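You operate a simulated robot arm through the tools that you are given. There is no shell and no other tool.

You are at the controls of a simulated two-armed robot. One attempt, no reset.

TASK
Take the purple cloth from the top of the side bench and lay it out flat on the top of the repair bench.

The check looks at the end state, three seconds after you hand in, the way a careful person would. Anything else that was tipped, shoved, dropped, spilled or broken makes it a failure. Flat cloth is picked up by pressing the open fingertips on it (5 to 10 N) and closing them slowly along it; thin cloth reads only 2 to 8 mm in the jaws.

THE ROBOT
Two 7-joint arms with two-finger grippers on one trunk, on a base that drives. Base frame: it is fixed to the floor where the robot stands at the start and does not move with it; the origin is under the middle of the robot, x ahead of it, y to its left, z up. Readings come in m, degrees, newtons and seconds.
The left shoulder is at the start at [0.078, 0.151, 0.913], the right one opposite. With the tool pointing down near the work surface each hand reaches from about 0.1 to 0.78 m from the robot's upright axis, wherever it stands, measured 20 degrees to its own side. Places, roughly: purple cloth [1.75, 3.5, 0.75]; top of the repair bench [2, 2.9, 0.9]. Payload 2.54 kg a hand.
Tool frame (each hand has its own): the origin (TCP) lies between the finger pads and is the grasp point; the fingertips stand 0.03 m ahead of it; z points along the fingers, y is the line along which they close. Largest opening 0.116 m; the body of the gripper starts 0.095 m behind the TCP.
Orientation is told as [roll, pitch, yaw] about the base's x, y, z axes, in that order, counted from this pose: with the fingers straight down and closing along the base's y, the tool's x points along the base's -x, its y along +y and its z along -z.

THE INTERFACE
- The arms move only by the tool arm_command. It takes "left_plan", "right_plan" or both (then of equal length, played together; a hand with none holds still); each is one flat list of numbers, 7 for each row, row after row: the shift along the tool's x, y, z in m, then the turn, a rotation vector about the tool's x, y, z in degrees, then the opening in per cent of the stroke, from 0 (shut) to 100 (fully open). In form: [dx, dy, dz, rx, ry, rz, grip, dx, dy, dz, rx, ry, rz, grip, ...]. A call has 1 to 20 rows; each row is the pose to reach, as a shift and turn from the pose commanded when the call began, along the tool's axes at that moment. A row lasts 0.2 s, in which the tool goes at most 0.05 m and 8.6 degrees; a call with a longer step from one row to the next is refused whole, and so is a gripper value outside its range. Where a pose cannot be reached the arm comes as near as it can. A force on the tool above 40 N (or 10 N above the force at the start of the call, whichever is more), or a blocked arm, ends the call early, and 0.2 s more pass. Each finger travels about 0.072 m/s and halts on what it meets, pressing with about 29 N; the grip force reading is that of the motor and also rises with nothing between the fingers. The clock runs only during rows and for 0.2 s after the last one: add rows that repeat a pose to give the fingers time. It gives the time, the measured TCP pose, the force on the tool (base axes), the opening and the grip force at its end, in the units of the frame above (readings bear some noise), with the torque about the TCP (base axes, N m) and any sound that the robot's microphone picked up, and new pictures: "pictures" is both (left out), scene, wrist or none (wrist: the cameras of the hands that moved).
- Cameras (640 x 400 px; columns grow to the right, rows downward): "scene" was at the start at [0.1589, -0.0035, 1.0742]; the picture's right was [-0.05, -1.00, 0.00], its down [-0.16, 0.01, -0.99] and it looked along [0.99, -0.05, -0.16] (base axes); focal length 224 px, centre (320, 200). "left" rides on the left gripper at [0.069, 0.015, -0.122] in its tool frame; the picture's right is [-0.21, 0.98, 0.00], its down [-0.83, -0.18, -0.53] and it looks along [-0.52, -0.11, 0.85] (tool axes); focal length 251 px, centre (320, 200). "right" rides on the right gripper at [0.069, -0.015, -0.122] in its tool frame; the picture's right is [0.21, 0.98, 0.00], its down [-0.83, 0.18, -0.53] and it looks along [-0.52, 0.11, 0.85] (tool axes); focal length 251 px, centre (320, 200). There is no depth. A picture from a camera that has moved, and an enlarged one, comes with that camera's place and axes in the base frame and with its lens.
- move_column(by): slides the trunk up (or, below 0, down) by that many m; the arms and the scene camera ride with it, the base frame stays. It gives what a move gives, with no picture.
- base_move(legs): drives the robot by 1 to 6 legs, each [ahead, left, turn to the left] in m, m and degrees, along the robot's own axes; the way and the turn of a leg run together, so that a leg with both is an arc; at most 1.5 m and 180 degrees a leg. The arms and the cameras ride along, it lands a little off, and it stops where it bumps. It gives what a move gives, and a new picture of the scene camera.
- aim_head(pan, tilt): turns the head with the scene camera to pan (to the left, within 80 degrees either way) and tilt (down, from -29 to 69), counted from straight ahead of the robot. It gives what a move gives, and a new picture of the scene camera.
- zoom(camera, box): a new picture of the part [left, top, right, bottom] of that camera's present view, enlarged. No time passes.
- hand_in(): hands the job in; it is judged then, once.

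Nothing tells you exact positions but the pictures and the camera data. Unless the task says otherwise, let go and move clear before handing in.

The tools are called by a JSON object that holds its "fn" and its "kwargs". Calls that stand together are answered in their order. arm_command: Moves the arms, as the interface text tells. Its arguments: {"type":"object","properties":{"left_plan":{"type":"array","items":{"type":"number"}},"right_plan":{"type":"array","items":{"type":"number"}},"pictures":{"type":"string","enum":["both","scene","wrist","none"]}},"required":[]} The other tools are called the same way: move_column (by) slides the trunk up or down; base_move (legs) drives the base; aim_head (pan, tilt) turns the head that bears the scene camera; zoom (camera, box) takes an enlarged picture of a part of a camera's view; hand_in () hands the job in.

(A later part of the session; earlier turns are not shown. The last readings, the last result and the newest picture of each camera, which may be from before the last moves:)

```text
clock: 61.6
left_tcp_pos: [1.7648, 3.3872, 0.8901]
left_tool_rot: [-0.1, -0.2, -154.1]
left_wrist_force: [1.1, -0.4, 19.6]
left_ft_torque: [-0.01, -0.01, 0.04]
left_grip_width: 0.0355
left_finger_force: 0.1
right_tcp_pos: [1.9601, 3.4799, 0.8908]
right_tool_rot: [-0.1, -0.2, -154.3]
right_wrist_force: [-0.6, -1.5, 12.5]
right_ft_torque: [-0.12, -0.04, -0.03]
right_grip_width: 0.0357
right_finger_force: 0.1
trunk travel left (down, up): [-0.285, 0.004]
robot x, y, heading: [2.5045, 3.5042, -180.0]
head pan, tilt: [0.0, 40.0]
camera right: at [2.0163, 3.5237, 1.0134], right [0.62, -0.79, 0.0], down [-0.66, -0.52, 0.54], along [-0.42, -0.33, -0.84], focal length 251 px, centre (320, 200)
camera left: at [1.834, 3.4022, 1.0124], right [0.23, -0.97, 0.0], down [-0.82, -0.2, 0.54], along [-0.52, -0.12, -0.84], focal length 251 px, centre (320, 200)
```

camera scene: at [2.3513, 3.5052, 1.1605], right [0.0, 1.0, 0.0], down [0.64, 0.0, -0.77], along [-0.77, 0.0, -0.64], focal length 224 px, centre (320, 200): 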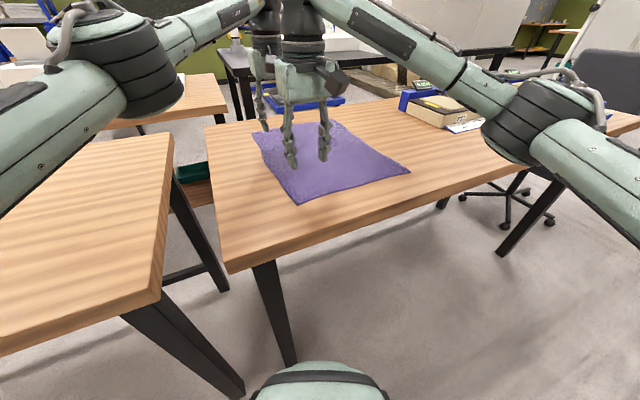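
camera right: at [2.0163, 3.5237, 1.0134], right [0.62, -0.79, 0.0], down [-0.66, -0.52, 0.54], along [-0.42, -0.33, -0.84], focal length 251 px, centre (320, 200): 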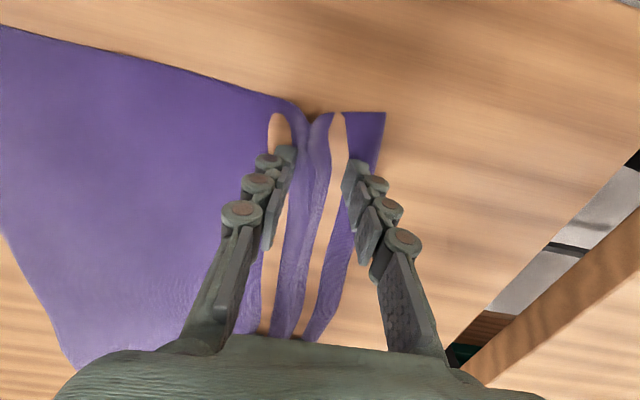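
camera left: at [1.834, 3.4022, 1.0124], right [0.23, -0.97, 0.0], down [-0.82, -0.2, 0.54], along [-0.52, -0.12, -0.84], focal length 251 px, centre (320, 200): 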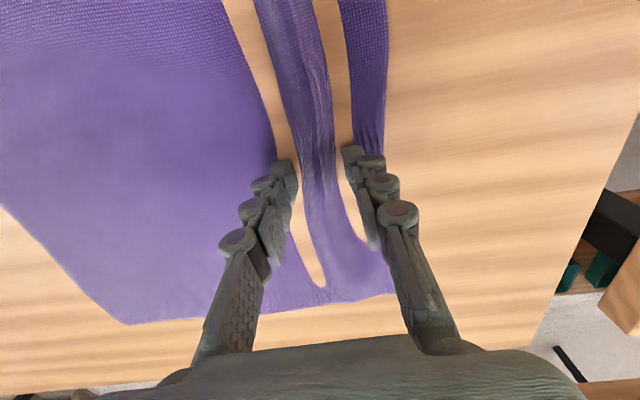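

A ridge of cloth is forming between the fingers of both hands. The left presses a bit hard (20 N), so I ease it and go on closing.

{"fn": "arm_command", "kwargs": {"left_plan": [0, 0, -0.001, 0, 0, 0, 28, 0, 0, -0.001, 0, 0, 0, 26, 0, 0, -0.001, 0, 0, 0, 23, 0, 0, -0.001, 0, 0, 0, 20, 0, 0, -0.001, 0, 0, 0, 17, 0, 0, -0.001, 0, 0, 0, 14, 0, 0, -0.001, 0, 0, 0, 11, 0, 0, -0.001, 0, 0, 0, 8, 0, 0, -0.001, 0, 0, 0, 5, 0, 0, -0.001, 0, 0, 0, 2, 0, 0, -0.001, 0, 0, 0, 0, 0, 0, -0.001, 0, 0, 0, 0], "right_plan": [0, 0, 0, 0, 0, 0, 28, 0, 0, 0, 0, 0, 0, 26, 0, 0, 0, 0, 0, 0, 23, 0, 0, 0, 0, 0, 0, 20, 0, 0, 0, 0, 0, 0, 17, 0, 0, 0, 0, 0, 0, 14, 0, 0, 0, 0, 0, 0, 11, 0, 0, 0, 0, 0, 0, 8, 0, 0, 0, 0, 0, 0, 5, 0, 0, 0, 0, 0, 0, 2, 0, 0, 0, 0, 0, 0, 0, 0, 0, 0, 0, 0, 0, 0], "pictures": "both"}}

```text
clock: 64.2
left_tcp_pos: [1.7655, 3.3865, 0.8899]
left_tool_rot: [0.0, 0.0, -154.0]
left_wrist_force: [-1.1, -0.3, 3.3]
left_ft_torque: [-0.06, -0.03, 0.01]
left_grip_width: 0.0018
left_finger_force: 23.9
right_tcp_pos: [1.9595, 3.4784, 0.8907]
right_tool_rot: [0.1, -0.2, -154.3]
right_wrist_force: [1.3, -0.6, 2.4]
right_ft_torque: [0.02, 0.08, -0.01]
right_grip_width: 0.0057
right_finger_force: 31.5
trunk travel left (down, up): [-0.285, 0.004]
robot x, y, heading: [2.5069, 3.5036, -179.7]
head pan, tilt: [0.0, 40.0]
camera scene: at [2.3533, 3.5053, 1.161], right [0.0, 1.0, 0.0], down [0.64, 0.0, -0.77], along [-0.77, 0.0, -0.64], focal length 224 px, centre (320, 200)
camera right: at [2.0154, 3.5233, 1.0127], right [0.62, -0.79, 0.0], down [-0.66, -0.52, 0.54], along [-0.42, -0.33, -0.84], focal length 251 px, centre (320, 200)
camera left: at [1.8334, 3.4017, 1.012], right [0.23, -0.97, 0.0], down [-0.82, -0.2, 0.54], along [-0.52, -0.12, -0.84], focal length 251 px, centre (320, 200)
```

scene: 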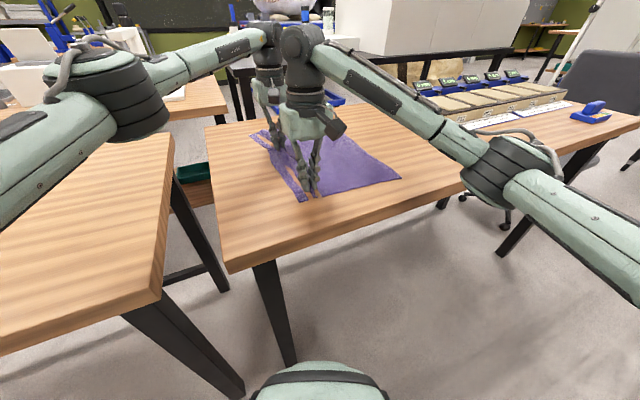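
right: 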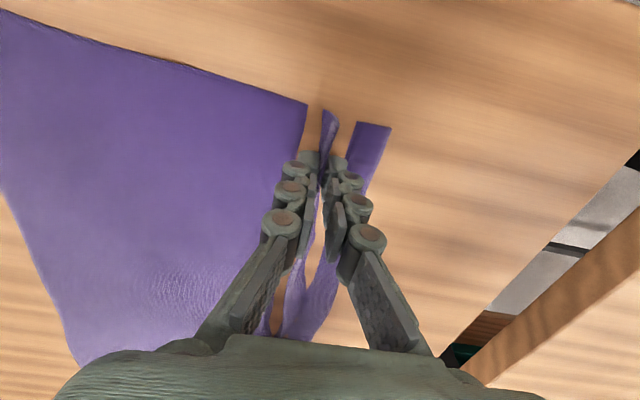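
left: 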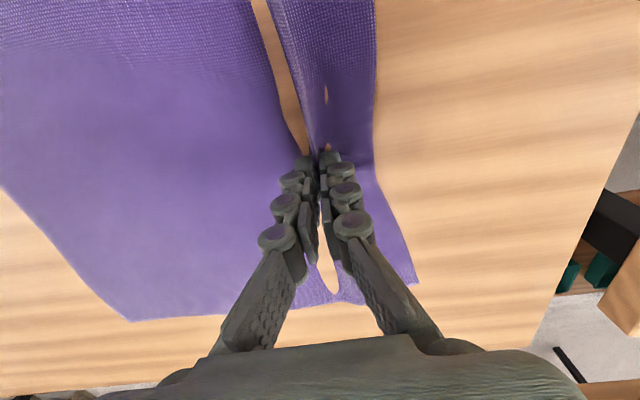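

Right jaws read 5.7 mm (gripped); left 1.8 mm is uncertain. I lift both slightly to check.

{"fn": "arm_command", "kwargs": {"left_plan": [0, 0, -0.01, 0, 0, 0, 0, 0, 0, -0.02, 0, 0, 0, 0, 0, 0, -0.03, 0, 0, 0, 0, 0, 0, -0.03, 0, 0, 0, 0], "right_plan": [0, 0, -0.01, 0, 0, 0, 0, 0, 0, -0.02, 0, 0, 0, 0, 0, 0, -0.03, 0, 0, 0, 0, 0, 0, -0.03, 0, 0, 0, 0], "pictures": "both"}}

```text
clock: 65.2
left_tcp_pos: [1.7645, 3.3866, 0.9181]
left_tool_rot: [-0.1, 0.1, -154.1]
left_wrist_force: [-1.1, 0.8, 1.3]
left_ft_torque: [0.02, -0.11, 0.01]
left_grip_width: 0.0041
left_finger_force: 26.7
right_tcp_pos: [1.9577, 3.4794, 0.9186]
right_tool_rot: [-0.1, 0.0, -154.3]
right_wrist_force: [-1.6, 0.1, 2.7]
right_ft_torque: [0.08, -0.06, -0.04]
right_grip_width: 0.0
right_finger_force: 23.6
trunk travel left (down, up): [-0.285, 0.004]
robot x, y, heading: [2.5057, 3.504, -180.1]
head pan, tilt: [0.0, 40.0]
camera scene: at [2.3516, 3.505, 1.1606], right [0.0, 1.0, 0.0], down [0.64, 0.0, -0.77], along [-0.77, 0.0, -0.64], focal length 224 px, centre (320, 200)
camera right: at [2.0135, 3.523, 1.0428], right [0.62, -0.79, 0.0], down [-0.67, -0.52, 0.53], along [-0.42, -0.33, -0.85], focal length 251 px, centre (320, 200)
camera left: at [1.8324, 3.4018, 1.0405], right [0.23, -0.97, 0.0], down [-0.82, -0.2, 0.53], along [-0.52, -0.12, -0.85], focal length 251 px, centre (320, 200)
```

scene: 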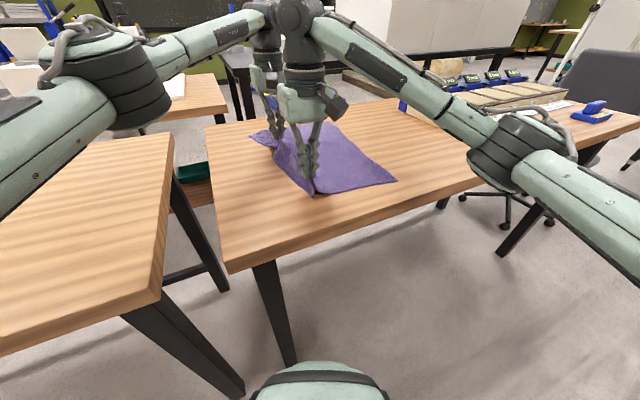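
right: 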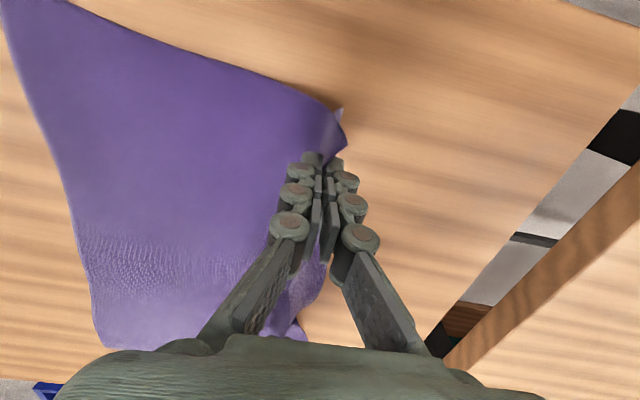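
left: 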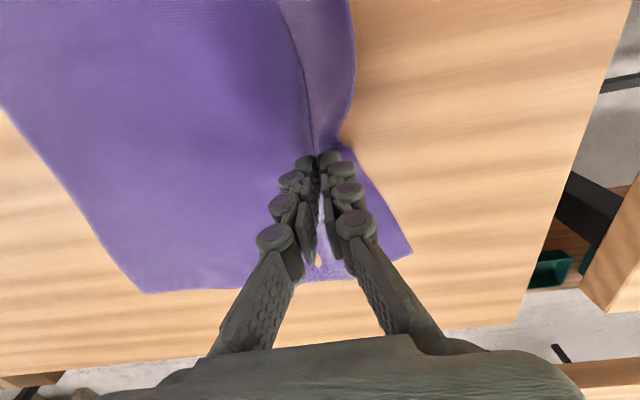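

{"fn": "zoom", "kwargs": {"camera": "scene", "box": [220, 80, 420, 205]}}

{"fn": "zoom", "kwargs": {"camera": "right", "box": [220, 80, 460, 230]}}

```text
3.20 times, centred on (320, 142) of scene
camera zoom: at [2.3516, 3.505, 1.1606], right [0.0, 1.0, 0.0], down [0.64, 0.0, -0.77], along [-0.77, 0.0, -0.64], focal length 716 px, centre (320, 384)
```

zoom: 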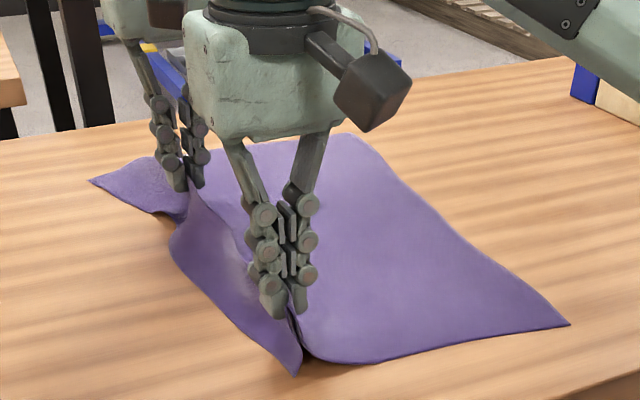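

```text
2.67 times, centred on (340, 155) of right
camera zoom: at [2.0135, 3.523, 1.0428], right [0.62, -0.79, 0.0], down [-0.67, -0.52, 0.53], along [-0.42, -0.33, -0.85], focal length 670 px, centre (267, 320)
```

zoom: 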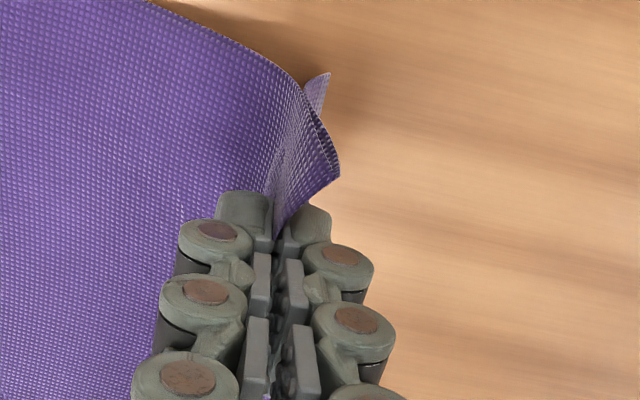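

Both hands hold a pinched ridge. I lift a little more so the front flap clears the wood, back off 5 cm from the bench to clear the legs, then drive left along the bench edge.

{"fn": "arm_command", "kwargs": {"left_plan": [0, 0, -0.01, 0, 0, 0, 0, 0, 0, -0.02, 0, 0, 0, 0, 0, 0, -0.025, 0, 0, 0, 0], "right_plan": [0, 0, -0.01, 0, 0, 0, 0, 0, 0, -0.02, 0, 0, 0, 0, 0, 0, -0.025, 0, 0, 0, 0], "pictures": "none"}}

{"fn": "base_move", "kwargs": {"legs": [[-0.0464, -0.019, 0], [-0.0977, 0.23, 0]]}}

```text
clock: 66.0
left_tcp_pos: [1.7639, 3.3866, 0.9438]
left_tool_rot: [0.0, 0.1, -154.0]
left_wrist_force: [0.0, -0.2, -1.1]
left_ft_torque: [0.05, -0.01, 0.02]
left_grip_width: 0.006
left_finger_force: 29.8
right_tcp_pos: [1.958, 3.4793, 0.9451]
right_tool_rot: [0.0, -0.1, -154.4]
right_wrist_force: [0.2, -0.2, -1.1]
right_ft_torque: [0.01, -0.02, -0.01]
right_grip_width: 0.0041
right_finger_force: 25.7
trunk travel left (down, up): [-0.285, 0.004]
robot x, y, heading: [2.5035, 3.5073, -179.8]
head pan, tilt: [0.0, 40.0]
```

```text
clock: 69.3
left_tcp_pos: [1.9044, 3.1722, 0.944]
left_tool_rot: [0.0, 0.1, -153.9]
left_wrist_force: [-0.5, -0.8, 0.2]
left_ft_torque: [0.01, 0.01, 0.02]
left_grip_width: 0.0
left_finger_force: 28.6
right_tcp_pos: [2.0986, 3.2664, 0.9441]
right_tool_rot: [0.0, 0.1, -154.3]
right_wrist_force: [0.4, -0.2, -1.1]
right_ft_torque: [0.0, 0.01, 0.04]
right_grip_width: 0.0017
right_finger_force: 24.2
trunk travel left (down, up): [-0.285, 0.004]
robot x, y, heading: [2.6478, 3.292, -179.9]
head pan, tilt: [0.0, 40.0]
camera scene: at [2.4924, 3.2916, 1.1606], right [0.0, 1.0, 0.0], down [0.64, 0.0, -0.77], along [-0.77, 0.0, -0.64], focal length 224 px, centre (320, 200)
```

scene: 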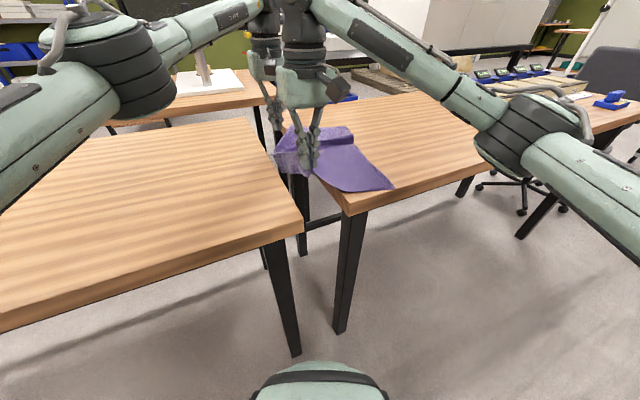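

{"fn": "zoom", "kwargs": {"camera": "scene", "box": [240, 90, 400, 190]}}

{"fn": "zoom", "kwargs": {"camera": "left", "box": [0, 0, 640, 400]}}

{"fn": "zoom", "kwargs": {"camera": "right", "box": [0, 0, 640, 400]}}

```text
4.00 times, centred on (320, 140) of scene
camera zoom: at [2.4924, 3.2916, 1.1606], right [0.0, 1.0, 0.0], down [0.64, 0.0, -0.77], along [-0.77, 0.0, -0.64], focal length 894 px, centre (320, 440)
```

zoom: 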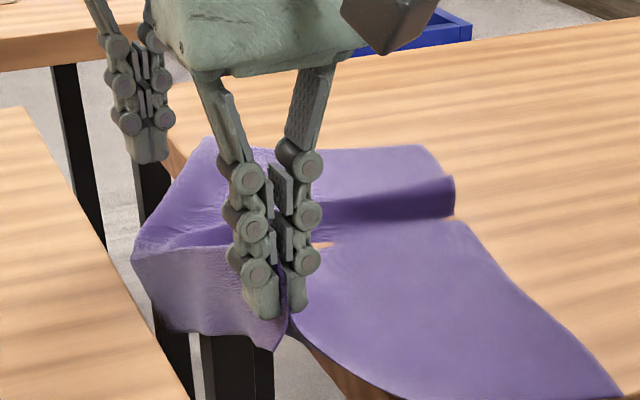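

```text
1.00 times, centred on (320, 200) of left (not enlarged: the box is as wide or as high as the picture)
camera zoom: at [1.9731, 3.1884, 1.0657], right [0.23, -0.97, 0.0], down [-0.82, -0.2, 0.53], along [-0.52, -0.12, -0.85], focal length 251 px, centre (320, 200)
```

zoom: 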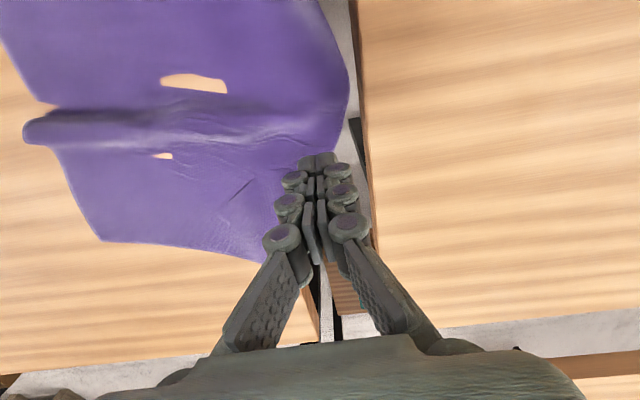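

```text
1.00 times, centred on (320, 200) of right (not enlarged: the box is as wide or as high as the picture)
camera zoom: at [2.1547, 3.3106, 1.0676], right [0.62, -0.79, 0.0], down [-0.67, -0.52, 0.53], along [-0.42, -0.33, -0.85], focal length 251 px, centre (320, 200)
```

zoom: 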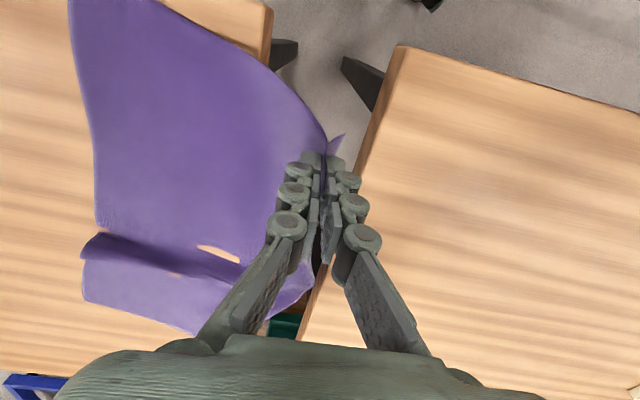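

The left hand lost its pinch, and only the right still holds the cloth; it is still mostly on the side bench. I go back partway so the left hand can regrip deeper.

{"fn": "base_move", "kwargs": {"legs": [[0.0526, -0.13, 0], [0.035, 0.014, 0]]}}

{"fn": "arm_command", "kwargs": {"left_plan": [0, 0, -0.04, 0, 0, 0, 30, 0, 0, -0.08, 0, 0, 0, 60, 0, 0, -0.08, 0, 0, 0, 80], "right_plan": [0.02, 0, 0, 0, 0, 0, 0, 0.04, 0, 0, 0, 0, 0, 0, 0.04, 0, 0, 0, 0, 0, 0], "pictures": "both"}}

```text
clock: 71.7
left_tcp_pos: [1.8149, 3.2935, 0.9434]
left_tool_rot: [0.0, 0.2, -154.4]
left_wrist_force: [0.2, 0.1, -0.8]
left_ft_torque: [0.05, -0.05, 0.01]
left_grip_width: 0.0
left_finger_force: 28.6
right_tcp_pos: [2.0087, 3.3864, 0.9437]
right_tool_rot: [0.1, 0.0, -154.5]
right_wrist_force: [-0.5, -1.0, 0.1]
right_ft_torque: [0.04, 0.01, -0.06]
right_grip_width: 0.0017
right_finger_force: 32.5
trunk travel left (down, up): [-0.285, 0.004]
robot x, y, heading: [2.5562, 3.4068, 179.9]
head pan, tilt: [0.0, 40.0]
camera scene: at [2.403, 3.4101, 1.1604], right [0.0, 1.0, 0.0], down [0.64, 0.0, -0.77], along [-0.77, 0.0, -0.64], focal length 224 px, centre (320, 200)
```

scene: 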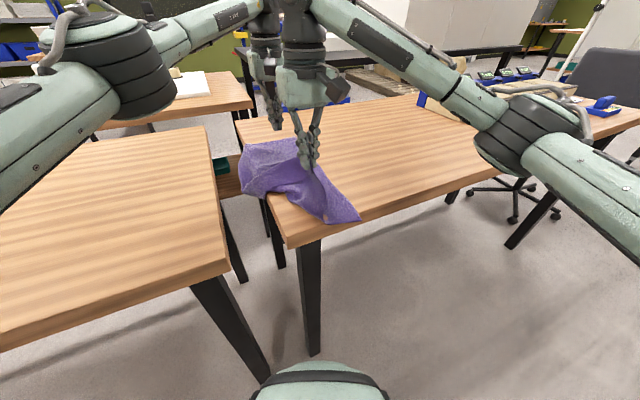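

```text
clock: 72.5
left_tcp_pos: [1.829, 3.2892, 1.0202]
left_tool_rot: [0.0, 0.1, -154.4]
left_wrist_force: [0.2, 0.6, 0.6]
left_ft_torque: [0.01, 0.01, -0.02]
left_grip_width: 0.0923
left_finger_force: 0.1
left hand out of reach, approached as far as the arm can: row 1, 2, 3
right_tcp_pos: [2.0469, 3.405, 0.9448]
right_tool_rot: [0.1, -0.1, -154.5]
right_wrist_force: [0.6, -0.9, -2.0]
right_ft_torque: [0.03, 0.03, 0.03]
right_grip_width: 0.0064
right_finger_force: 33.7
trunk travel left (down, up): [-0.285, 0.004]
robot x, y, heading: [2.5564, 3.4093, 179.8]
head pan, tilt: [0.0, 40.0]
camera scene: at [2.4044, 3.4106, 1.1607], right [0.0, 1.0, 0.0], down [0.64, 0.0, -0.77], along [-0.77, 0.0, -0.64], focal length 224 px, centre (320, 200)
camera right: at [2.1032, 3.4485, 1.0677], right [0.61, -0.79, 0.0], down [-0.67, -0.52, 0.54], along [-0.42, -0.33, -0.84], focal length 251 px, centre (320, 200)
camera left: at [1.8967, 3.3042, 1.1427], right [0.23, -0.97, 0.0], down [-0.82, -0.2, 0.53], along [-0.52, -0.12, -0.85], focal length 251 px, centre (320, 200)
```

scene: 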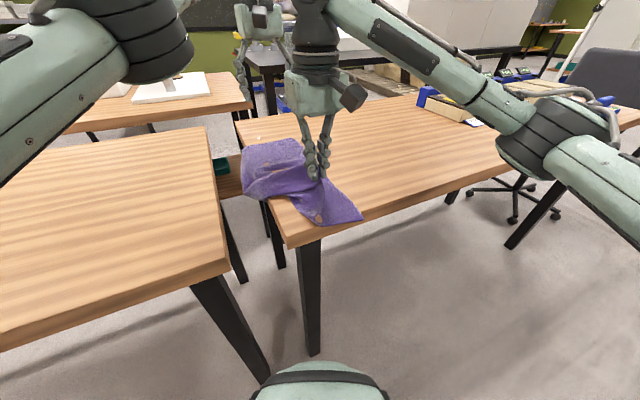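
right: 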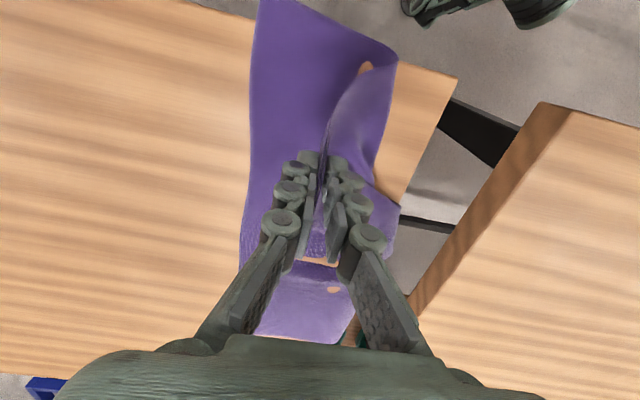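
left: 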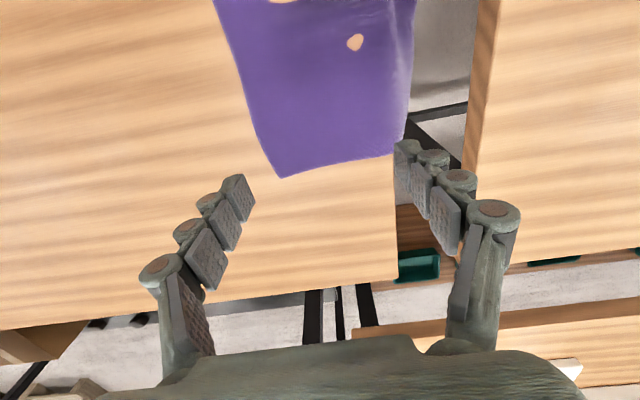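

The cloth has bunched up into a narrower strip. I zoom in to understand its shape.

{"fn": "zoom", "kwargs": {"camera": "scene", "box": [220, 110, 380, 235]}}

{"fn": "zoom", "kwargs": {"camera": "right", "box": [200, 0, 480, 175]}}

```text
3.20 times, centred on (300, 172) of scene
camera zoom: at [2.4044, 3.4106, 1.1607], right [0.0, 1.0, 0.0], down [0.64, 0.0, -0.77], along [-0.77, 0.0, -0.64], focal length 716 px, centre (384, 288)
```

zoom: 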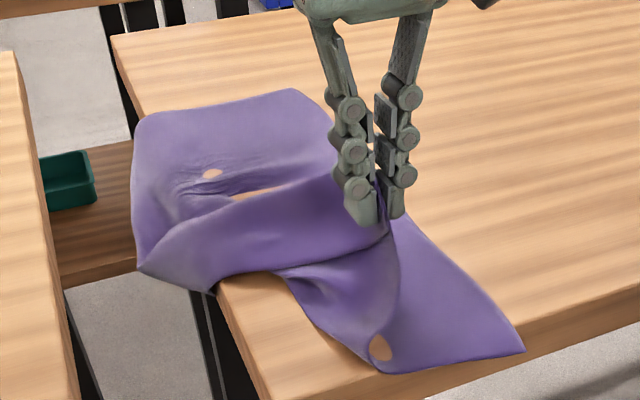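

```text
2.29 times, centred on (340, 88) of right
camera zoom: at [2.1032, 3.4485, 1.0677], right [0.61, -0.79, 0.0], down [-0.67, -0.52, 0.54], along [-0.42, -0.33, -0.84], focal length 575 px, centre (274, 457)
```

zoom: 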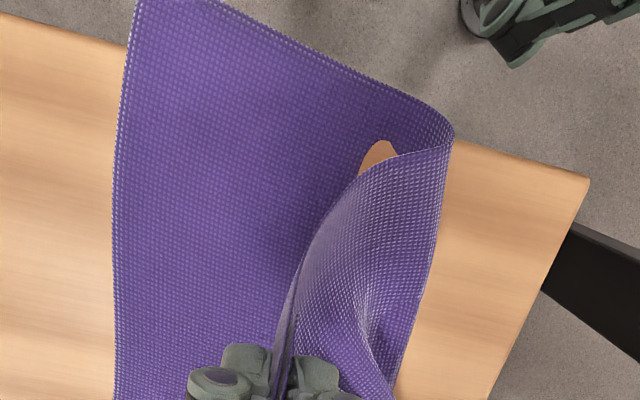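

The cloth is unfolded but draped, with its leading part hanging over the bench end. Its trailing edge lies straight and flat from about [1.744,3.323] to [2.098,3.494]. I'll pinch near those two trailing corners instead, with a wide deep pinch, left hand first.

{"fn": "arm_command", "kwargs": {"left_plan": [0, 0, 0.04, 0, 0, 0, 80, 0, 0, 0.08, 0, 0, 0, 80, 0, 0, 0.11, 0, 0, 0, 80, 0, 0, 0.125, 0, 0, 0, 80, 0, 0, 0.125, 0, 0, 0, 80], "pictures": "wrist"}}

```text
clock: 73.7
left_tcp_pos: [1.8311, 3.2872, 0.8921]
left_tool_rot: [0.0, 0.0, -154.3]
left_wrist_force: [-0.4, 1.1, -0.3]
left_ft_torque: [-0.02, 0.0, -0.01]
left_grip_width: 0.093
left_finger_force: 0.0
right_tcp_pos: [2.0459, 3.4042, 0.9454]
right_tool_rot: [-0.1, 0.0, -154.6]
right_wrist_force: [0.6, 0.1, 2.0]
right_ft_torque: [0.42, 0.11, 0.04]
right_grip_width: 0.0004
right_finger_force: 22.1
trunk travel left (down, up): [-0.285, 0.004]
robot x, y, heading: [2.5626, 3.4076, 179.8]
head pan, tilt: [0.0, 40.0]
camera left: at [1.8997, 3.3029, 1.015], right [0.23, -0.97, 0.0], down [-0.82, -0.2, 0.53], along [-0.52, -0.12, -0.85], focal length 251 px, centre (320, 200)
```

left: 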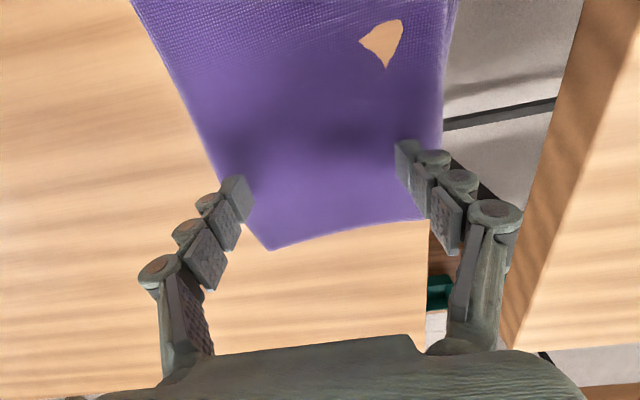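

Both left fingers sit on the cloth with margin at each side. I press gently and check the force.

{"fn": "arm_command", "kwargs": {"left_plan": [0, 0, 0.002, 0, 0, 0, 80, 0, 0, 0.004, 0, 0, 0, 80, 0, 0, 0.004, 0, 0, 0, 80], "pictures": "none"}}

```text
clock: 74.5
left_tcp_pos: [1.8312, 3.2871, 0.891]
left_tool_rot: [0.0, 0.1, -154.3]
left_wrist_force: [0.2, -0.8, -0.8]
left_ft_torque: [0.03, -0.01, 0.03]
left_grip_width: 0.0928
left_finger_force: 0.0
right_tcp_pos: [2.047, 3.4053, 0.9438]
right_tool_rot: [0.0, 0.0, -154.5]
right_wrist_force: [-1.7, 1.7, 2.1]
right_ft_torque: [-0.06, -0.12, -0.02]
right_grip_width: 0.0026
right_finger_force: 35.2
trunk travel left (down, up): [-0.285, 0.004]
robot x, y, heading: [2.5574, 3.4086, 179.7]
head pan, tilt: [0.0, 40.0]
```

{"fn": "arm_command", "kwargs": {"left_plan": [0, 0, 0.002, 0, 0, 0, 80, 0, 0, 0.003, 0, 0, 0, 80, 0, 0, 0.003, 0, 0, 0, 80], "pictures": "none"}}

```text
clock: 75.3
left_tcp_pos: [1.8315, 3.2874, 0.8869]
left_tool_rot: [0.0, 0.1, -154.3]
left_wrist_force: [0.5, 0.4, 0.4]
left_ft_torque: [-0.02, 0.01, 0.01]
left_grip_width: 0.0926
left_finger_force: 0.1
right_tcp_pos: [2.0448, 3.4045, 0.945]
right_tool_rot: [0.0, 0.0, -154.5]
right_wrist_force: [0.0, -2.1, 1.7]
right_ft_torque: [0.29, 0.01, -0.01]
right_grip_width: 0.0001
right_finger_force: 22.5
trunk travel left (down, up): [-0.285, 0.004]
robot x, y, heading: [2.5588, 3.4117, 179.9]
head pan, tilt: [0.0, 40.0]
```

{"fn": "arm_command", "kwargs": {"left_plan": [0, 0, 0.002, 0, 0, 0, 80, 0, 0, 0.002, 0, 0, 0, 80], "pictures": "none"}}

```text
clock: 75.9
left_tcp_pos: [1.8322, 3.285, 0.8855]
left_tool_rot: [0.0, 0.1, -154.3]
left_wrist_force: [0.8, -0.1, 0.2]
left_ft_torque: [0.02, -0.04, 0.0]
left_grip_width: 0.0927
left_finger_force: 0.1
right_tcp_pos: [2.0454, 3.4043, 0.9444]
right_tool_rot: [0.1, 0.0, -154.4]
right_wrist_force: [-1.0, 0.7, -1.9]
right_ft_torque: [0.01, -0.05, -0.02]
right_grip_width: 0.0055
right_finger_force: 38.1
trunk travel left (down, up): [-0.285, 0.004]
robot x, y, heading: [2.5564, 3.4077, 180.0]
head pan, tilt: [0.0, 40.0]
```

{"fn": "arm_command", "kwargs": {"left_plan": [0, 0, 0.002, 0, 0, 0, 80, 0, 0, 0.002, 0, 0, 0, 80], "pictures": "none"}}

```text
clock: 76.5
left_tcp_pos: [1.8309, 3.2874, 0.8853]
left_tool_rot: [0.0, 0.1, -154.3]
left_wrist_force: [-0.3, 0.1, 0.5]
left_ft_torque: [0.01, 0.02, -0.01]
left_grip_width: 0.093
left_finger_force: 0.1
right_tcp_pos: [2.0457, 3.4042, 0.9445]
right_tool_rot: [0.2, 0.0, -154.4]
right_wrist_force: [0.4, -0.1, -1.8]
right_ft_torque: [-0.04, -0.04, 0.02]
right_grip_width: 0.0053
right_finger_force: 30.0
trunk travel left (down, up): [-0.285, 0.004]
robot x, y, heading: [2.5546, 3.4092, 179.8]
head pan, tilt: [0.0, 40.0]
```

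{"fn": "arm_command", "kwargs": {"left_plan": [0, 0, 0.001, 0, 0, 0, 80, 0, 0, 0.002, 0, 0, 0, 80, 0, 0, 0.002, 0, 0, 0, 80], "pictures": "wrist"}}

```text
clock: 77.3
left_tcp_pos: [1.8303, 3.2872, 0.8827]
left_tool_rot: [-0.1, 0.1, -154.2]
left_wrist_force: [1.0, 0.4, 1.7]
left_ft_torque: [-0.01, 0.0, 0.0]
left_grip_width: 0.0932
left_finger_force: 0.8
right_tcp_pos: [2.0455, 3.4033, 0.9456]
right_tool_rot: [0.2, 0.0, -154.5]
right_wrist_force: [0.0, -0.6, 1.1]
right_ft_torque: [0.07, 0.07, 0.01]
right_grip_width: 0.0046
right_finger_force: 26.1
trunk travel left (down, up): [-0.285, 0.004]
robot x, y, heading: [2.5582, 3.4108, 179.7]
head pan, tilt: [0.0, 40.0]
camera left: at [1.8997, 3.3025, 1.0042], right [0.23, -0.97, 0.0], down [-0.82, -0.2, 0.53], along [-0.52, -0.12, -0.85], focal length 251 px, centre (320, 200)
```

left: 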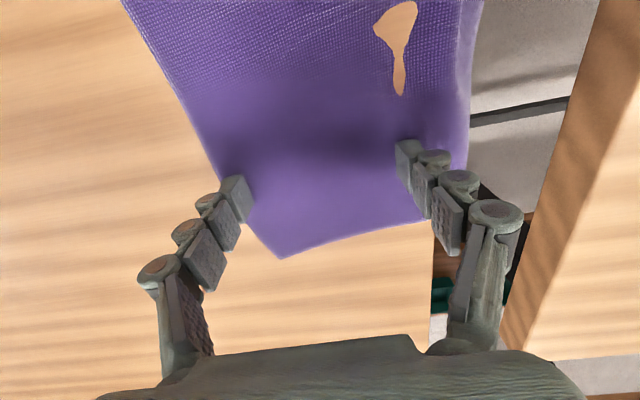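

Light contact. Since the fingertips swing lower as the jaws close, I raise slightly while closing to keep the pressure even.

{"fn": "arm_command", "kwargs": {"left_plan": [0, 0, 0.001, 0, 0, 0, 80, 0, 0, 0.001, 0, 0, 0, 77, 0, 0, 0.0003, 0, 0, 0, 74, 0, 0, -0.0004, 0, 0, 0, 71, 0, 0, -0.0011, 0, 0, 0, 68, 0, 0, -0.0019, 0, 0, 0, 65, 0, 0, -0.0026, 0, 0, 0, 62, 0, 0, -0.0033, 0, 0, 0, 59, 0, 0, -0.0039, 0, 0, 0, 56], "pictures": "wrist"}}

```text
clock: 79.3
left_tcp_pos: [1.8315, 3.289, 0.8864]
left_tool_rot: [-0.1, -0.1, -154.3]
left_wrist_force: [0.4, -0.6, 23.6]
left_ft_torque: [-0.01, 0.0, 0.01]
left_grip_width: 0.0665
left_finger_force: 8.8
right_tcp_pos: [2.0473, 3.4045, 0.9467]
right_tool_rot: [-0.1, -0.3, -154.4]
right_wrist_force: [-0.1, 1.1, -0.7]
right_ft_torque: [-0.1, -0.04, 0.0]
right_grip_width: 0.0046
right_finger_force: 37.5
trunk travel left (down, up): [-0.285, 0.004]
robot x, y, heading: [2.5605, 3.4127, 180.2]
head pan, tilt: [0.0, 40.0]
camera left: at [1.9008, 3.3042, 1.0096], right [0.23, -0.97, 0.0], down [-0.82, -0.19, 0.53], along [-0.52, -0.12, -0.84], focal length 251 px, centre (320, 200)
```

left: 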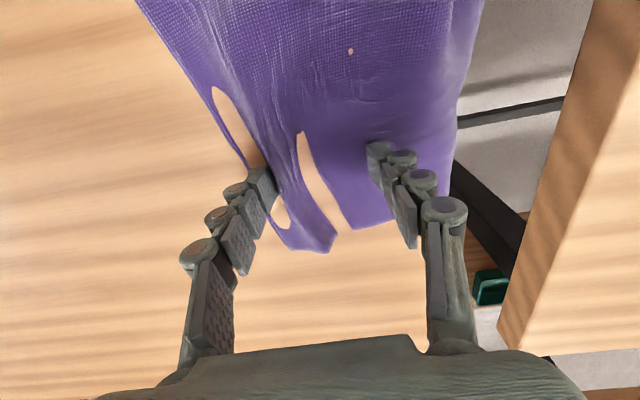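

The ridge forms well; the force is at 24 N so I rise a bit more as I close.

{"fn": "arm_command", "kwargs": {"left_plan": [0, 0, -0.0015, 0, 0, 0, 55, 0, 0, -0.002, 0, 0, 0, 52, 0, 0, -0.0025, 0, 0, 0, 49, 0, 0, -0.003, 0, 0, 0, 46, 0, 0, -0.0034, 0, 0, 0, 43, 0, 0, -0.0037, 0, 0, 0, 40, 0, 0, -0.004, 0, 0, 0, 37, 0, 0, -0.0042, 0, 0, 0, 34, 0, 0, -0.0044, 0, 0, 0, 31], "pictures": "wrist"}}

```text
clock: 81.3
left_tcp_pos: [1.8314, 3.2869, 0.8905]
left_tool_rot: [0.0, 0.0, -154.3]
left_wrist_force: [0.6, 0.7, 5.6]
left_ft_torque: [0.04, -0.02, -0.03]
left_grip_width: 0.0357
left_finger_force: 0.1
right_tcp_pos: [2.0464, 3.4049, 0.9442]
right_tool_rot: [0.0, -0.1, -154.5]
right_wrist_force: [-0.2, 0.2, -1.4]
right_ft_torque: [-0.01, -0.01, -0.01]
right_grip_width: 0.0046
right_finger_force: 30.1
trunk travel left (down, up): [-0.285, 0.004]
robot x, y, heading: [2.5616, 3.408, 180.0]
head pan, tilt: [0.0, 40.0]
camera left: at [1.8996, 3.3025, 1.0132], right [0.23, -0.97, 0.0], down [-0.82, -0.19, 0.53], along [-0.52, -0.12, -0.85], focal length 251 px, centre (320, 200)
```

left: 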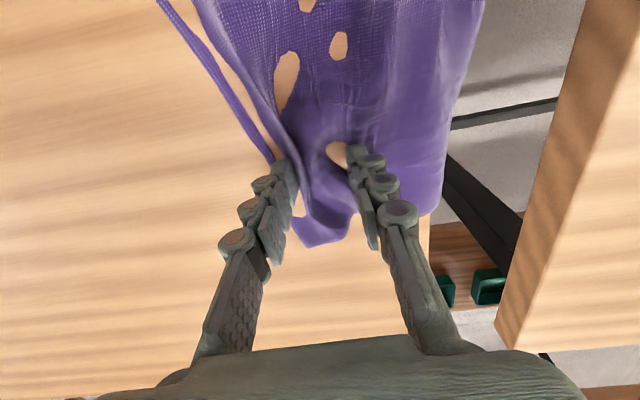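

Good pressure (6 N) and a tall ridge. I close fully.

{"fn": "arm_command", "kwargs": {"left_plan": [0, 0, 0, 0, 0, 0, 28, 0, 0, 0, 0, 0, 0, 25, 0, 0, 0, 0, 0, 0, 22, 0, 0, 0, 0, 0, 0, 19, 0, 0, 0, 0, 0, 0, 16, 0, 0, 0, 0, 0, 0, 13, 0, 0, 0, 0, 0, 0, 10, 0, 0, 0, 0, 0, 0, 7, 0, 0, 0, 0, 0, 0, 4, 0, 0, 0, 0, 0, 0, 0, 0, 0, 0, 0, 0, 0, 0], "pictures": "wrist"}}

```text
clock: 83.7
left_tcp_pos: [1.8297, 3.287, 0.8917]
left_tool_rot: [0.0, 0.1, -154.3]
left_wrist_force: [-0.1, -1.4, -0.6]
left_ft_torque: [0.02, 0.0, -0.04]
left_grip_width: 0.0033
left_finger_force: 25.0
right_tcp_pos: [2.0471, 3.4043, 0.9449]
right_tool_rot: [0.1, -0.1, -154.5]
right_wrist_force: [-0.7, 0.5, -1.4]
right_ft_torque: [-0.03, 0.0, -0.04]
right_grip_width: 0.0043
right_finger_force: 37.1
trunk travel left (down, up): [-0.285, 0.004]
robot x, y, heading: [2.5593, 3.4097, 180.1]
head pan, tilt: [0.0, 40.0]
camera left: at [1.8993, 3.3025, 1.0136], right [0.23, -0.97, 0.0], down [-0.82, -0.19, 0.53], along [-0.52, -0.12, -0.85], focal length 251 px, centre (320, 200)
```

left: 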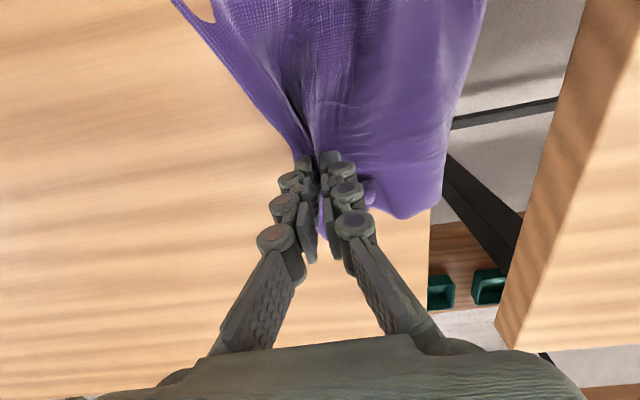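

The left grip near the far trailing corner looks deep. Now I lower the right hand, let its ridge go by opening on the table, and look for the near trailing corner.

{"fn": "arm_command", "kwargs": {"left_plan": [0, 0, -0.005, 0, 0, 0, 0, 0, 0, -0.01, 0, 0, 0, 0, 0, 0, -0.015, 0, 0, 0, 0, 0, 0, -0.02, 0, 0, 0, 0, 0, 0, -0.02, 0, 0, 0, 0, 0, 0, -0.02, 0, 0, 0, 0, 0, 0, -0.02, 0, 0, 0, 0, 0, 0, -0.02, 0, 0, 0, 0, 0, 0, -0.02, 0, 0, 0, 0, 0, 0, -0.02, 0, 0, 0, 0, 0, 0, -0.02, 0, 0, 0, 0], "right_plan": [0, 0, 0.02, 0, 0, 0, 0, 0, 0, 0.04, 0, 0, 0, 0, 0, 0, 0.05, 0, 0, 0, 0, 0, 0, 0.05, 0, 0, 0, 5, 0, 0, 0.05, 0, 0, 0, 12, 0, 0, 0.05, 0, 0, 0, 20, 0, 0, 0.05, 0, 0, 0, 28, 0, 0, 0.05, 0, 0, 0, 36, 0, 0, 0.02, 0, 0, 0, 42, 0, 0, -0.02, 0, 0, 0, 50, 0, 0, -0.06, 0, 0, 0, 60], "pictures": "both"}}

```text
clock: 86.1
left_tcp_pos: [1.833, 3.2872, 0.9112]
left_tool_rot: [-0.2, 0.0, -154.3]
left_wrist_force: [0.8, 0.6, 0.6]
left_ft_torque: [-0.05, -0.01, -0.02]
left_grip_width: 0.006
left_finger_force: 27.0
right_tcp_pos: [2.046, 3.4018, 1.0063]
right_tool_rot: [0.0, -0.1, -154.5]
right_wrist_force: [0.6, -0.6, -1.2]
right_ft_torque: [0.0, 0.0, 0.03]
right_grip_width: 0.0696
right_finger_force: 0.0
trunk travel left (down, up): [-0.285, 0.004]
robot x, y, heading: [2.56, 3.4133, 179.8]
head pan, tilt: [0.0, 40.0]
camera scene: at [2.4047, 3.4105, 1.1607], right [0.0, 1.0, 0.0], down [0.64, 0.0, -0.77], along [-0.77, 0.0, -0.64], focal length 224 px, centre (320, 200)
camera right: at [2.1013, 3.4464, 1.1287], right [0.61, -0.79, 0.0], down [-0.67, -0.52, 0.53], along [-0.42, -0.33, -0.84], focal length 251 px, centre (320, 200)
camera left: at [1.9009, 3.3035, 1.0335], right [0.23, -0.97, 0.0], down [-0.82, -0.2, 0.53], along [-0.52, -0.12, -0.85], focal length 251 px, centre (320, 200)
```

scene: 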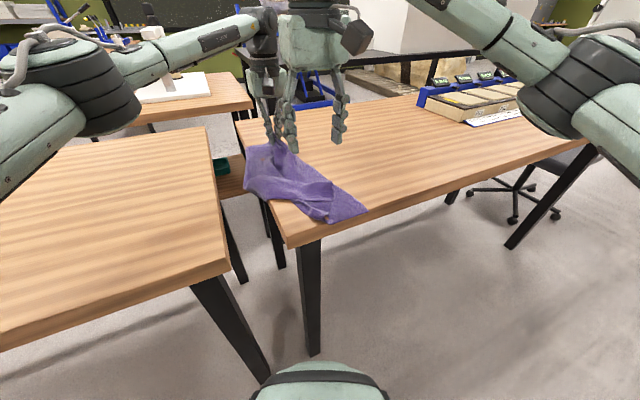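
right: 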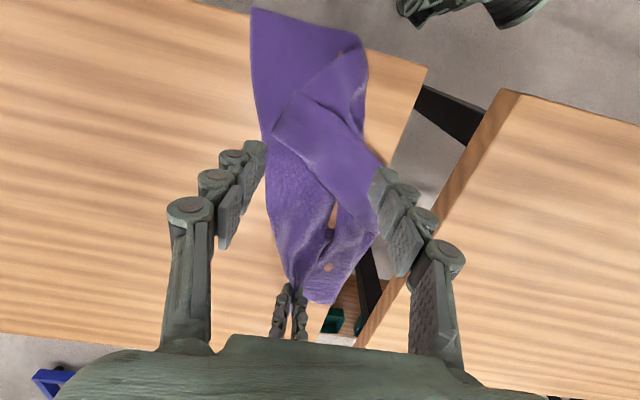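
left: 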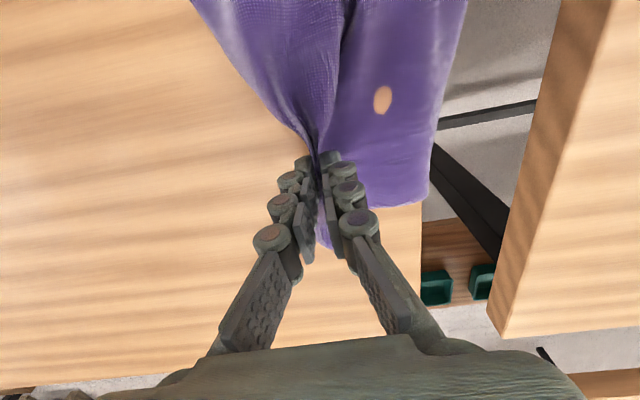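

{"fn": "zoom", "kwargs": {"camera": "right", "box": [220, 0, 460, 150]}}

{"fn": "zoom", "kwargs": {"camera": "scene", "box": [220, 120, 380, 235]}}

```text
2.67 times, centred on (340, 75) of right
camera zoom: at [2.1013, 3.4464, 1.1287], right [0.61, -0.79, 0.0], down [-0.67, -0.52, 0.53], along [-0.42, -0.33, -0.84], focal length 670 px, centre (267, 533)
```

zoom: 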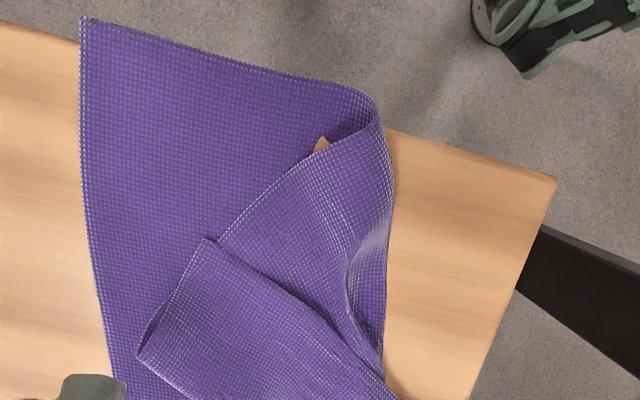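

```text
3.48 times, centred on (300, 178) of scene
camera zoom: at [2.4047, 3.4105, 1.1607], right [0.0, 1.0, 0.0], down [0.64, 0.0, -0.77], along [-0.77, 0.0, -0.64], focal length 778 px, centre (390, 278)
```

zoom: 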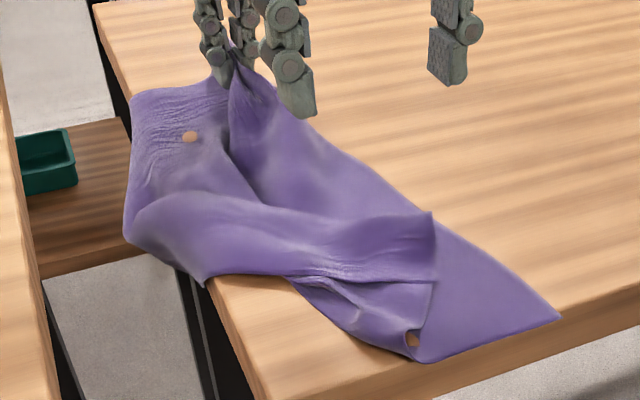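

The near trailing corner is at about [2.086,3.508], with a single-layer area beside it (the other near corner is folded back further in). I move the right hand there at hover height.

{"fn": "arm_command", "kwargs": {"right_plan": [0.016, -0.013, 0, 0, 0, 0, 55, 0.031, -0.026, 0.01, 0, 0, 0, 50, 0.0459, -0.039, 0.03, 0, 0, 0, 50, 0.0459, -0.039, 0.06, 0, 0, 0, 50, 0.0459, -0.039, 0.075, 0, 0, 0, 50, 0.0459, -0.039, 0.075, 0, 0, 0, 50], "pictures": "wrist"}}

```text
clock: 87.5
left_tcp_pos: [1.832, 3.2869, 0.9103]
left_tool_rot: [0.0, 0.2, -154.3]
left_wrist_force: [0.1, -2.3, 14.4]
left_ft_torque: [-0.05, 0.05, -0.02]
left_grip_width: 0.0007
left_finger_force: 25.7
right_tcp_pos: [2.0717, 3.4589, 0.9289]
right_tool_rot: [0.1, 0.0, -154.5]
right_wrist_force: [-0.5, 0.1, -0.3]
right_ft_torque: [0.01, 0.02, 0.02]
right_grip_width: 0.0579
right_finger_force: 0.0
trunk travel left (down, up): [-0.285, 0.004]
robot x, y, heading: [2.5595, 3.4095, 179.7]
head pan, tilt: [0.0, 40.0]
camera right: at [2.129, 3.503, 1.0514], right [0.61, -0.79, 0.0], down [-0.67, -0.52, 0.53], along [-0.42, -0.33, -0.84], focal length 251 px, centre (320, 200)
```

right: 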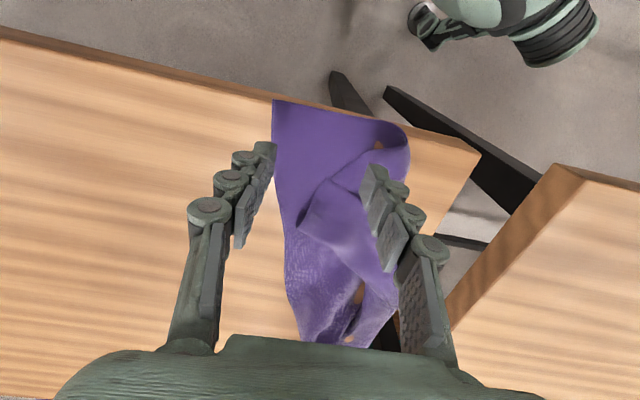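

I narrow the opening so that both tips land on the single layer, and lower.

{"fn": "arm_command", "kwargs": {"right_plan": [0, 0.002, 0.01, 0, 0, 0, 44, 0, 0.004, 0.02, 0, 0, 0, 38, 0, 0.004, 0.03, 0, 0, 0, 38, 0, 0.004, 0.035, 0, 0, 0, 38, 0, 0.004, 0.035, 0, 0, 0, 38], "pictures": "wrist"}}

```text
clock: 88.7
left_tcp_pos: [1.8317, 3.2876, 0.9107]
left_tool_rot: [0.1, 0.2, -154.3]
left_wrist_force: [0.1, 0.0, 0.7]
left_ft_torque: [-0.06, 0.0, 0.02]
left_grip_width: 0.0053
left_finger_force: 26.2
right_tcp_pos: [2.0736, 3.4561, 0.894]
right_tool_rot: [0.1, -0.2, -154.5]
right_wrist_force: [0.4, -0.3, 0.6]
right_ft_torque: [0.0, 0.01, 0.07]
right_grip_width: 0.0443
right_finger_force: 0.1
trunk travel left (down, up): [-0.285, 0.004]
robot x, y, heading: [2.5561, 3.4128, 179.9]
head pan, tilt: [0.0, 40.0]
camera right: at [2.1298, 3.4996, 1.0171], right [0.61, -0.79, 0.0], down [-0.67, -0.52, 0.54], along [-0.42, -0.33, -0.84], focal length 251 px, centre (320, 200)
```

right: 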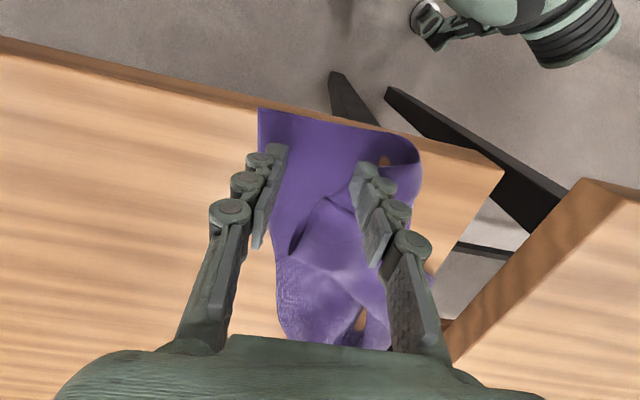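

{"fn": "arm_command", "kwargs": {"right_plan": [0, 0, 0.002, 0, 0, 0, 38, 0, 0, 0.004, 0, 0, 0, 38, 0, 0, 0.004, 0, 0, 0, 38], "pictures": "none"}}

```text
clock: 89.5
left_tcp_pos: [1.8319, 3.2881, 0.9103]
left_tool_rot: [0.1, 0.2, -154.3]
left_wrist_force: [0.0, 0.7, -1.0]
left_ft_torque: [-0.06, 0.05, 0.0]
left_grip_width: 0.0058
left_finger_force: 33.1
right_tcp_pos: [2.0734, 3.4544, 0.8911]
right_tool_rot: [0.0, -0.2, -154.5]
right_wrist_force: [0.5, 0.4, 12.2]
right_ft_torque: [-0.11, -0.11, 0.03]
right_grip_width: 0.0441
right_finger_force: 4.0
trunk travel left (down, up): [-0.285, 0.004]
robot x, y, heading: [2.5603, 3.4103, 180.0]
head pan, tilt: [0.0, 40.0]
```

Right presses 12 N; I close it slowly with a small rise.

{"fn": "arm_command", "kwargs": {"right_plan": [0, 0, 0, 0, 0, 0, 36, 0, 0, -0.0005, 0, 0, 0, 33, 0, 0, -0.0008, 0, 0, 0, 30, 0, 0, -0.001, 0, 0, 0, 27, 0, 0, -0.001, 0, 0, 0, 24, 0, 0, -0.001, 0, 0, 0, 21, 0, 0, -0.001, 0, 0, 0, 18, 0, 0, -0.001, 0, 0, 0, 15, 0, 0, -0.001, 0, 0, 0, 12, 0, 0, -0.001, 0, 0, 0, 9, 0, 0, -0.001, 0, 0, 0, 6, 0, 0, -0.001, 0, 0, 0, 3, 0, 0, -0.001, 0, 0, 0, 0, 0, 0, -0.001, 0, 0, 0, 0], "pictures": "wrist"}}

```text
clock: 92.5
left_tcp_pos: [1.8337, 3.2871, 0.9115]
left_tool_rot: [0.0, 0.2, -154.4]
left_wrist_force: [-0.3, 0.8, 4.1]
left_ft_torque: [-0.19, -0.08, 0.03]
left_grip_width: 0.0018
left_finger_force: 32.7
right_tcp_pos: [2.0732, 3.4561, 0.8917]
right_tool_rot: [0.1, -0.1, -154.6]
right_wrist_force: [-0.5, 0.2, -0.4]
right_ft_torque: [-0.02, -0.03, -0.01]
right_grip_width: 0.0042
right_finger_force: 25.8
trunk travel left (down, up): [-0.285, 0.004]
robot x, y, heading: [2.5597, 3.4084, 179.9]
head pan, tilt: [0.0, 40.0]
camera right: at [2.1298, 3.4992, 1.0143], right [0.61, -0.79, 0.0], down [-0.67, -0.52, 0.54], along [-0.42, -0.33, -0.84], focal length 251 px, centre (320, 200)
```

right: 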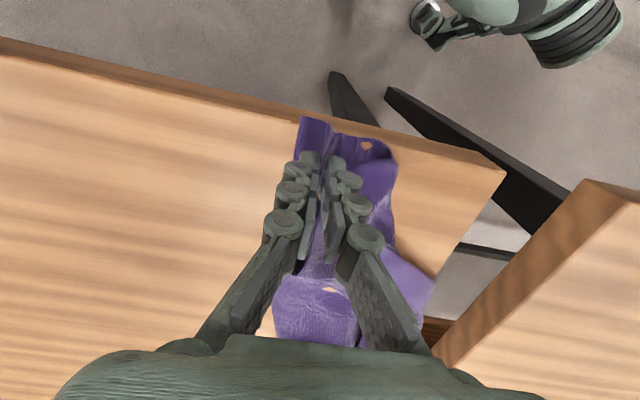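

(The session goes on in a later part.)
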